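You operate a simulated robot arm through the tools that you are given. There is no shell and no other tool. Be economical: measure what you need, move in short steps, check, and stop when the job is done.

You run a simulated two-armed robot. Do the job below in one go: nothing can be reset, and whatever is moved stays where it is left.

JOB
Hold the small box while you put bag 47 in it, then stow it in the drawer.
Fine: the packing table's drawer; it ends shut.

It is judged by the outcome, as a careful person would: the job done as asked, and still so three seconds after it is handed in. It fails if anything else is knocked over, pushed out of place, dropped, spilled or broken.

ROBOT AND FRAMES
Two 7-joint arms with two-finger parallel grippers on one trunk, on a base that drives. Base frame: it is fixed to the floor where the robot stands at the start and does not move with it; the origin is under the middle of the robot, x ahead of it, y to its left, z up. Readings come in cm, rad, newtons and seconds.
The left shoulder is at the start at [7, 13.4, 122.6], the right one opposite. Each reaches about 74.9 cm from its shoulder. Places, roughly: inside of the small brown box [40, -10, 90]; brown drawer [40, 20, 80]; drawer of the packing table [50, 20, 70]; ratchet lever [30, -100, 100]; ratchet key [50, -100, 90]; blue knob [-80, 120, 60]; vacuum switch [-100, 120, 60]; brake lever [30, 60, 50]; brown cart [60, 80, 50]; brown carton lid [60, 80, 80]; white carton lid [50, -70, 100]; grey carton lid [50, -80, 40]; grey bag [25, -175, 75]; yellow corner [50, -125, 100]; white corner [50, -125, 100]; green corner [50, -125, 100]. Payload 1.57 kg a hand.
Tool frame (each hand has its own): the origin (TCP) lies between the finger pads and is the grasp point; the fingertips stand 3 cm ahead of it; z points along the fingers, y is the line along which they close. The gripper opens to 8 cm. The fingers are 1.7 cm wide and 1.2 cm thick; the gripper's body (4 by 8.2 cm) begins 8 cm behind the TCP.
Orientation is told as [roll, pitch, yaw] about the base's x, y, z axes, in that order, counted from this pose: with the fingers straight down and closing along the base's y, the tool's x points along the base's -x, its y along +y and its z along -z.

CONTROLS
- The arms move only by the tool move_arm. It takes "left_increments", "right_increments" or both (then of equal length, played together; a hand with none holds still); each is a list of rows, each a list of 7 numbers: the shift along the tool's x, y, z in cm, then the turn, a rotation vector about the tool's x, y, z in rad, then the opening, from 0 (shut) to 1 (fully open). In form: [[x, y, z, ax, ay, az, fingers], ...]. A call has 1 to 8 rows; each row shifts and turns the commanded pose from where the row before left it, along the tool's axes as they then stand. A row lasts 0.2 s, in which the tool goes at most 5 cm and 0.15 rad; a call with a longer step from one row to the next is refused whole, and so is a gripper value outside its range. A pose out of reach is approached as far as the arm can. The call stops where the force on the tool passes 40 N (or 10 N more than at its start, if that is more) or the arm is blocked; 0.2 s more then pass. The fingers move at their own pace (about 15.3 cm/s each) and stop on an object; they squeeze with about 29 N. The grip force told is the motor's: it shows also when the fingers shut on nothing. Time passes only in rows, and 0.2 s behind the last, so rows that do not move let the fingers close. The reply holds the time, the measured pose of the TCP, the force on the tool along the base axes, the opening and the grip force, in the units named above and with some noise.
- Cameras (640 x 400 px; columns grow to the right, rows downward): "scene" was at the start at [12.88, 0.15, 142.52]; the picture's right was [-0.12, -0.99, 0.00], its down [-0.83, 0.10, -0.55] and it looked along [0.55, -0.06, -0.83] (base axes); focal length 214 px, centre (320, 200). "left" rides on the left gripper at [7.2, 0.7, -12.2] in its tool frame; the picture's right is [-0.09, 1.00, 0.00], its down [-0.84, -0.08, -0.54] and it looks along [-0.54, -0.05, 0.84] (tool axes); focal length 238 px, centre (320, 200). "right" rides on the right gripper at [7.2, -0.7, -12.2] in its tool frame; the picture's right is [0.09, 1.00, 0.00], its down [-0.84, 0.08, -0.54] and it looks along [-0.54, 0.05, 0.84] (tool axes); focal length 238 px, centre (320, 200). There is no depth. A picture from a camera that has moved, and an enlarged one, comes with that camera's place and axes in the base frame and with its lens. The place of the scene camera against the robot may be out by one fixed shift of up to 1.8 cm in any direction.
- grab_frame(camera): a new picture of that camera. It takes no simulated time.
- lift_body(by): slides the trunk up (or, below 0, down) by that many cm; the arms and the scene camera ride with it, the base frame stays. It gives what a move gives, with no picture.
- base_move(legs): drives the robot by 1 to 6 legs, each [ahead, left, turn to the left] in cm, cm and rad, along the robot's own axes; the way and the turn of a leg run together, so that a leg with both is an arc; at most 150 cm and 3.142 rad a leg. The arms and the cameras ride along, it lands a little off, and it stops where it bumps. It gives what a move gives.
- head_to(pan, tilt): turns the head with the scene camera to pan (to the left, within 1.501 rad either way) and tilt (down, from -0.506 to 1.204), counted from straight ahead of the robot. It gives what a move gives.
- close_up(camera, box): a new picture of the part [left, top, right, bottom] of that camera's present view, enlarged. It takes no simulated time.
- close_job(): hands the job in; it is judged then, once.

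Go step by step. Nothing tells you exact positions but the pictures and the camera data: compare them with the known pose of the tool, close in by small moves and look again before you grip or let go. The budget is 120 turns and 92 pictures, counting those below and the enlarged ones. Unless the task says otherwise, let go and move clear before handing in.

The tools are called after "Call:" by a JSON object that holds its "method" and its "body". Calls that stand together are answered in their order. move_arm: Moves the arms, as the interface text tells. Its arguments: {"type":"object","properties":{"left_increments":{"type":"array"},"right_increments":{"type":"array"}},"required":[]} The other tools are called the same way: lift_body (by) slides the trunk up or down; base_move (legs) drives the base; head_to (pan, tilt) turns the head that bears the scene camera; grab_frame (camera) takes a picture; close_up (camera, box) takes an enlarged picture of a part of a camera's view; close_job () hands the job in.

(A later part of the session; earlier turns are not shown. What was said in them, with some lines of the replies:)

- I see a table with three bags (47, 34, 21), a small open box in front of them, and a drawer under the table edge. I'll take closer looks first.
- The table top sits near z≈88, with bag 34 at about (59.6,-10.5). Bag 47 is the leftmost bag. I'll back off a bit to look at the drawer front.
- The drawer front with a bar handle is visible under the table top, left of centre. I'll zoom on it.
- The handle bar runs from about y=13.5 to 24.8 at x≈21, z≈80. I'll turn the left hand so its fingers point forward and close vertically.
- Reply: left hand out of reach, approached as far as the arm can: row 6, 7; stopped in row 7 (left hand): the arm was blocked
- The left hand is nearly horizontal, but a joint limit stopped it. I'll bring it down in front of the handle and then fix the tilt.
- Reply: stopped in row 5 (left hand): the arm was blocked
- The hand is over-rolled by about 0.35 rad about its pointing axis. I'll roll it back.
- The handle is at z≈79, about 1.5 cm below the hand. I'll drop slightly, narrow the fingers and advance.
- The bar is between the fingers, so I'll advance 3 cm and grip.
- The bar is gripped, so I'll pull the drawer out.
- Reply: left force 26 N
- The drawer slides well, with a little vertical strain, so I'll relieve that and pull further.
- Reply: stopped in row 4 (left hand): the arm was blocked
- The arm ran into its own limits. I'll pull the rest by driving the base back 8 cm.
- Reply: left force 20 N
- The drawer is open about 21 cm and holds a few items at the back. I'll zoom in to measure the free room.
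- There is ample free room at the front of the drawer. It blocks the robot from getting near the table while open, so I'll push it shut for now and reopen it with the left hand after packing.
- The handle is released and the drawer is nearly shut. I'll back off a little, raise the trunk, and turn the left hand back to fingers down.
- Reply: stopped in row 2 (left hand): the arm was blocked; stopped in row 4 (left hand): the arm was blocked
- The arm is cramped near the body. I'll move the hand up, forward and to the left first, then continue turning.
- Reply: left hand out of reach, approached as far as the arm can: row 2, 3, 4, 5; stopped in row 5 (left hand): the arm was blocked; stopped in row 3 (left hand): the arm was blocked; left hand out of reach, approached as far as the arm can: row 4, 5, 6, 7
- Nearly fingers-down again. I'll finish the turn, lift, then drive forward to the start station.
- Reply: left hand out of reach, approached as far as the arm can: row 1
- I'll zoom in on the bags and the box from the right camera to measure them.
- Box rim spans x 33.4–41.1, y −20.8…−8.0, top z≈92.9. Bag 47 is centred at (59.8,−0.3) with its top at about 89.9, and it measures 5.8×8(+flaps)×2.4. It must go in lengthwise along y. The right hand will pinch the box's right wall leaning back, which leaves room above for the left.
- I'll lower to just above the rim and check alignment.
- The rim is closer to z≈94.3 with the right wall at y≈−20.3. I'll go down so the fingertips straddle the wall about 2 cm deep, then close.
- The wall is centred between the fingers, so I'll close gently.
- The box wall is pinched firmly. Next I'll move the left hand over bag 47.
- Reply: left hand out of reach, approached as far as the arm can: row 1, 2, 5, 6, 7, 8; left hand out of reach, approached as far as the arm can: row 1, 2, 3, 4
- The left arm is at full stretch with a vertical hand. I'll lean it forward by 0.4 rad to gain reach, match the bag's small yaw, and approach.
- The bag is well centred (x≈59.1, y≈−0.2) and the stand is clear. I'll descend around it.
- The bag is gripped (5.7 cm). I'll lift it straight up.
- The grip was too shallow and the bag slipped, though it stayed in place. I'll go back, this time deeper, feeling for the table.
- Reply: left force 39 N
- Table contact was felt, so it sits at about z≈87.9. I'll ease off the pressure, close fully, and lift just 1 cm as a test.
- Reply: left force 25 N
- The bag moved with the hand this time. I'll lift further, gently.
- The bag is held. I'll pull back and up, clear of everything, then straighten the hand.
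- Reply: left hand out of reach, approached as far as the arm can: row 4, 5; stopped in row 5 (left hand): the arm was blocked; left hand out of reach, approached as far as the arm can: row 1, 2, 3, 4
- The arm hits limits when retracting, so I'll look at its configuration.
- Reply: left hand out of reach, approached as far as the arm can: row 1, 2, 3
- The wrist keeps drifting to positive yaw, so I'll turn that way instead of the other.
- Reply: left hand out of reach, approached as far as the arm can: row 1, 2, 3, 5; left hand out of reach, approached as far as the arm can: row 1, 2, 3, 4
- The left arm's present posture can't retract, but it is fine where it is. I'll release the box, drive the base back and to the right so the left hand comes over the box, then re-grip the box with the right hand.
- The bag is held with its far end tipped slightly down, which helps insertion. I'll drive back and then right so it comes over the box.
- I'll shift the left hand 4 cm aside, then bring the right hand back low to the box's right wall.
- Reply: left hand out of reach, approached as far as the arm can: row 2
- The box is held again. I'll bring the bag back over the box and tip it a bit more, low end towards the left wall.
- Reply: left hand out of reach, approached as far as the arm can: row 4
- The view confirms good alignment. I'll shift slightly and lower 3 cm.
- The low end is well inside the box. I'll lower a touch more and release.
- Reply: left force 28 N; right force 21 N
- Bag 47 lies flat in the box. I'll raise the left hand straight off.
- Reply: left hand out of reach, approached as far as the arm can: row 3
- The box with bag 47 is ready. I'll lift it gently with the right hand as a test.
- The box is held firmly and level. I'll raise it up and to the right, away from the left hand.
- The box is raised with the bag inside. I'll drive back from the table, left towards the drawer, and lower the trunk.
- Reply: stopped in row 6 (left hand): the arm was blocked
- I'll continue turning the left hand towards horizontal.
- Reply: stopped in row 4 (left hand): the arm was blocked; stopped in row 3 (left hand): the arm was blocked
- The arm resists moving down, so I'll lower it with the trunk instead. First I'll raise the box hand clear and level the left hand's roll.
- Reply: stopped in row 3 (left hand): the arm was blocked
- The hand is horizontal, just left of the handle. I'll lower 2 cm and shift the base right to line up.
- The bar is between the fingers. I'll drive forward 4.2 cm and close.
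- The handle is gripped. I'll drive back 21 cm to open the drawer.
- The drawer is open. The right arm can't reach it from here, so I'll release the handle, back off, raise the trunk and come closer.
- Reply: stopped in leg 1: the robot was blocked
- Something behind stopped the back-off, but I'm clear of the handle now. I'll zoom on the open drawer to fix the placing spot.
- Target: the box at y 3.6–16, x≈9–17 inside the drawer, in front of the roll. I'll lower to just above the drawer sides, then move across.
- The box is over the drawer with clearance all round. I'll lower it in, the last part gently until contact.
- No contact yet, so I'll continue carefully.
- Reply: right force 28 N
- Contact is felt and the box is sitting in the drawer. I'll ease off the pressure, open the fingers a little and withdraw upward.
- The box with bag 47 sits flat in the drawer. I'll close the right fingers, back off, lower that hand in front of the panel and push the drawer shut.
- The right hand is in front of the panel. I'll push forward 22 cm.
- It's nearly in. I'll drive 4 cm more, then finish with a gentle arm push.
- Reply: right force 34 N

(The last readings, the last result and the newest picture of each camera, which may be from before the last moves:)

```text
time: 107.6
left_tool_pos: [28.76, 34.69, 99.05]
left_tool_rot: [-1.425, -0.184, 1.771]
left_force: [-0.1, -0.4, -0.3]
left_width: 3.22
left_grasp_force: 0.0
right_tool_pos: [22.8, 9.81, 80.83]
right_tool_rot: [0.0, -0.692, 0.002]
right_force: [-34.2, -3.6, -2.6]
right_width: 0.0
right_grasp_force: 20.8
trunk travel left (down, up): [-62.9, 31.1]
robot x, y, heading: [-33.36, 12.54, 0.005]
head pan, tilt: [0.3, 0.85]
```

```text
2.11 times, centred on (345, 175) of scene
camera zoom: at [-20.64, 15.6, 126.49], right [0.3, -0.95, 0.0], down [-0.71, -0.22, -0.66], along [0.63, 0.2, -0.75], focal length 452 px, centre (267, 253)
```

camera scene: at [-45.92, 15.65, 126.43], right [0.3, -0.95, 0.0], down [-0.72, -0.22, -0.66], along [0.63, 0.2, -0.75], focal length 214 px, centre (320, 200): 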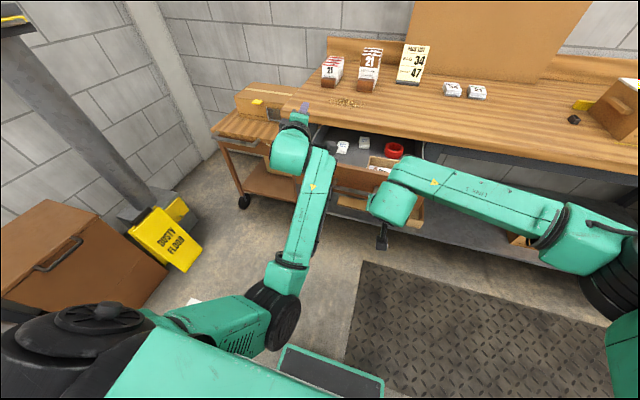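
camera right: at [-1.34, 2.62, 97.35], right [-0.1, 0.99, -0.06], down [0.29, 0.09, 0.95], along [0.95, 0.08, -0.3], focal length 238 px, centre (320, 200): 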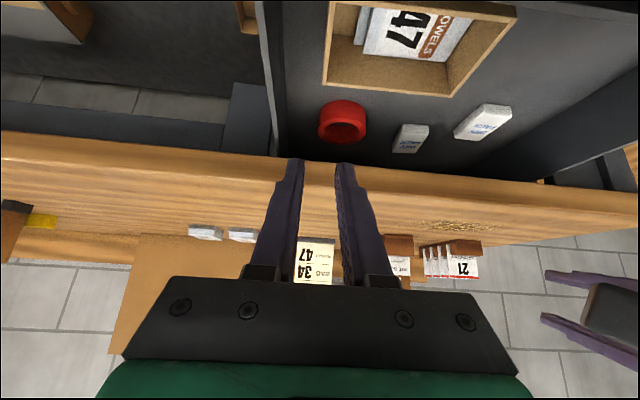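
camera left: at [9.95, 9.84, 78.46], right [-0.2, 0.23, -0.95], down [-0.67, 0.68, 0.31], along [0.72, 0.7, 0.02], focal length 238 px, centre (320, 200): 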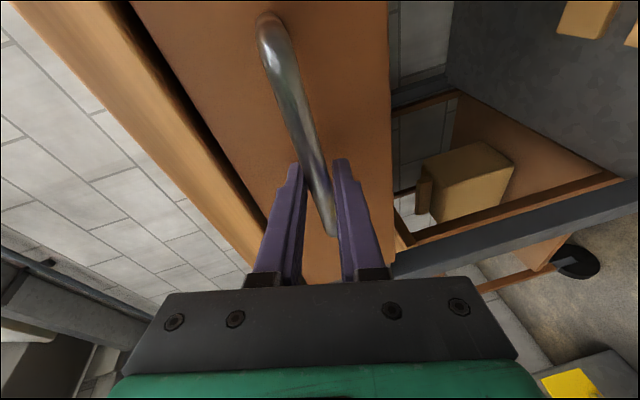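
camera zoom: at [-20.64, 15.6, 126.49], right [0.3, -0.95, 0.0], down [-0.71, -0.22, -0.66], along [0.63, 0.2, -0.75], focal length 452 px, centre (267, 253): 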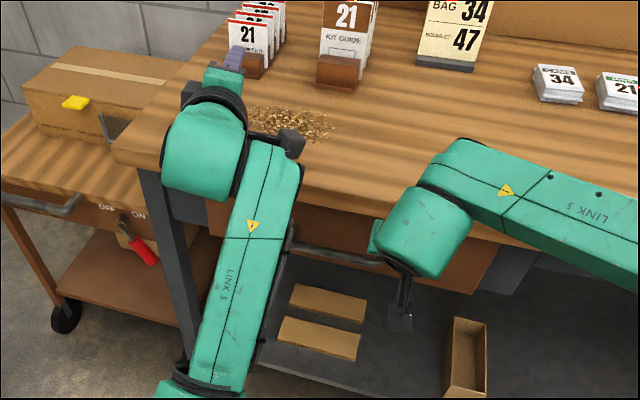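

The push met a firm stop at the expected closed position. I'll back away and verify.

Call:
{"method": "base_move", "body": {"legs": [[-18, 0, 0]]}}

Call:
{"method": "head_to", "body": {"pan": 0.05, "tilt": 0.8}}

Call:
{"method": "grab_frame", "body": {"camera": "scene"}}

Call:
{"method": "grab_frame", "body": {"camera": "right"}}

```text
time: 109.1
left_tool_pos: [11.38, 34.79, 98.62]
left_tool_rot: [-1.419, -0.185, 1.769]
left_force: [0.3, 0.3, 1.0]
left_width: 3.2
left_grasp_force: 0.1
right_tool_pos: [5.86, 9.86, 80.93]
right_tool_rot: [0.0, -0.697, 0.003]
right_force: [-0.4, 0.4, -0.1]
right_width: 0.0
right_grasp_force: 21.3
trunk travel left (down, up): [-62.9, 31.1]
robot x, y, heading: [-51.3, 12.43, 0.005]
head pan, tilt: [0.3, 0.85]
```

```text
time: 109.8
left_tool_pos: [11.39, 34.85, 98.66]
left_tool_rot: [-1.419, -0.186, 1.771]
left_force: [0.8, -0.2, -0.2]
left_width: 3.2
left_grasp_force: 0.1
right_tool_pos: [5.88, 9.9, 80.91]
right_tool_rot: [0.0, -0.698, 0.002]
right_force: [0.0, -0.3, 0.5]
right_width: 0.01
right_grasp_force: 21.1
trunk travel left (down, up): [-62.9, 31.1]
robot x, y, heading: [-50.94, 12.21, 0.004]
head pan, tilt: [0.051, 0.799]
```

```text
3 pictures are left
camera scene: at [-37.08, 13.77, 126.83], right [0.05, -1.0, 0.0], down [-0.72, -0.04, -0.7], along [0.7, 0.04, -0.72], focal length 214 px, centre (320, 200)
```

scene: 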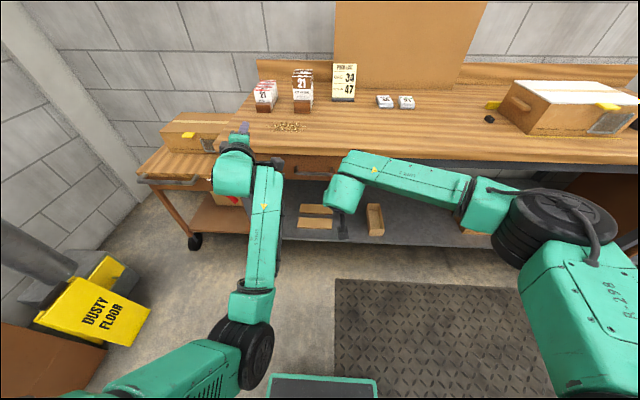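

```text
2 pictures are left
camera right: at [-7.52, 9.08, 85.63], right [-0.07, 1.0, -0.06], down [0.29, 0.08, 0.95], along [0.95, 0.05, -0.3], focal length 238 px, centre (320, 200)
```

right: 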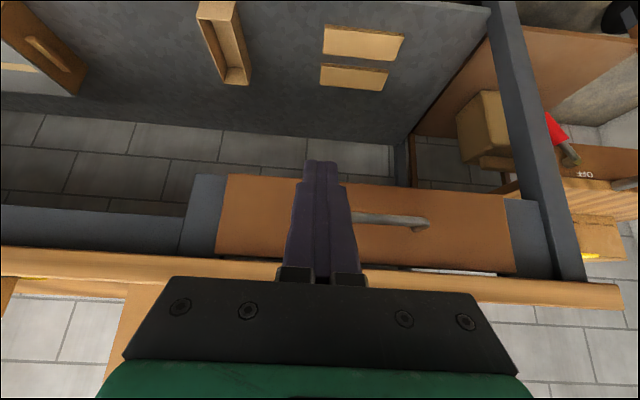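

The drawer looks shut. I'll zoom to check it is flush.

Call:
{"method": "close_up", "body": {"camera": "right", "box": [180, 150, 580, 310]}}

```text
1.60 times, centred on (380, 230) of right
camera zoom: at [-7.52, 9.08, 85.63], right [-0.07, 1.0, -0.06], down [0.29, 0.08, 0.95], along [0.95, 0.05, -0.3], focal length 381 px, centre (224, 152)
```

zoom: 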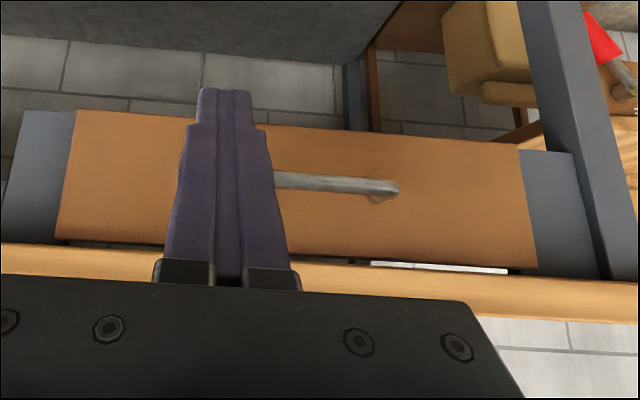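

Call:
{"method": "close_job", "body": {}}

```text
The job is handed in.
```

Bag 47 is in the small box and the box is stowed in the packing table's drawer, which is pushed shut against its stop. The right hand held the box while the left put the bag in, and both hands are clear. The pack list on the table says bag 34 (and booklet 47); I followed your job and packed bag 47.

- **Bump:** the base was stopped once while backing up, at about x = −65. I could not see behind the robot, so I don't know what it touched or whether that moved.
- **Slipped grip:** my first grip on bag 47 slipped off before the bag left the table.
- **Short drop:** I let the bag fall the last 2–3 cm into the box, because the fingers would not fit between its walls. It landed flat.
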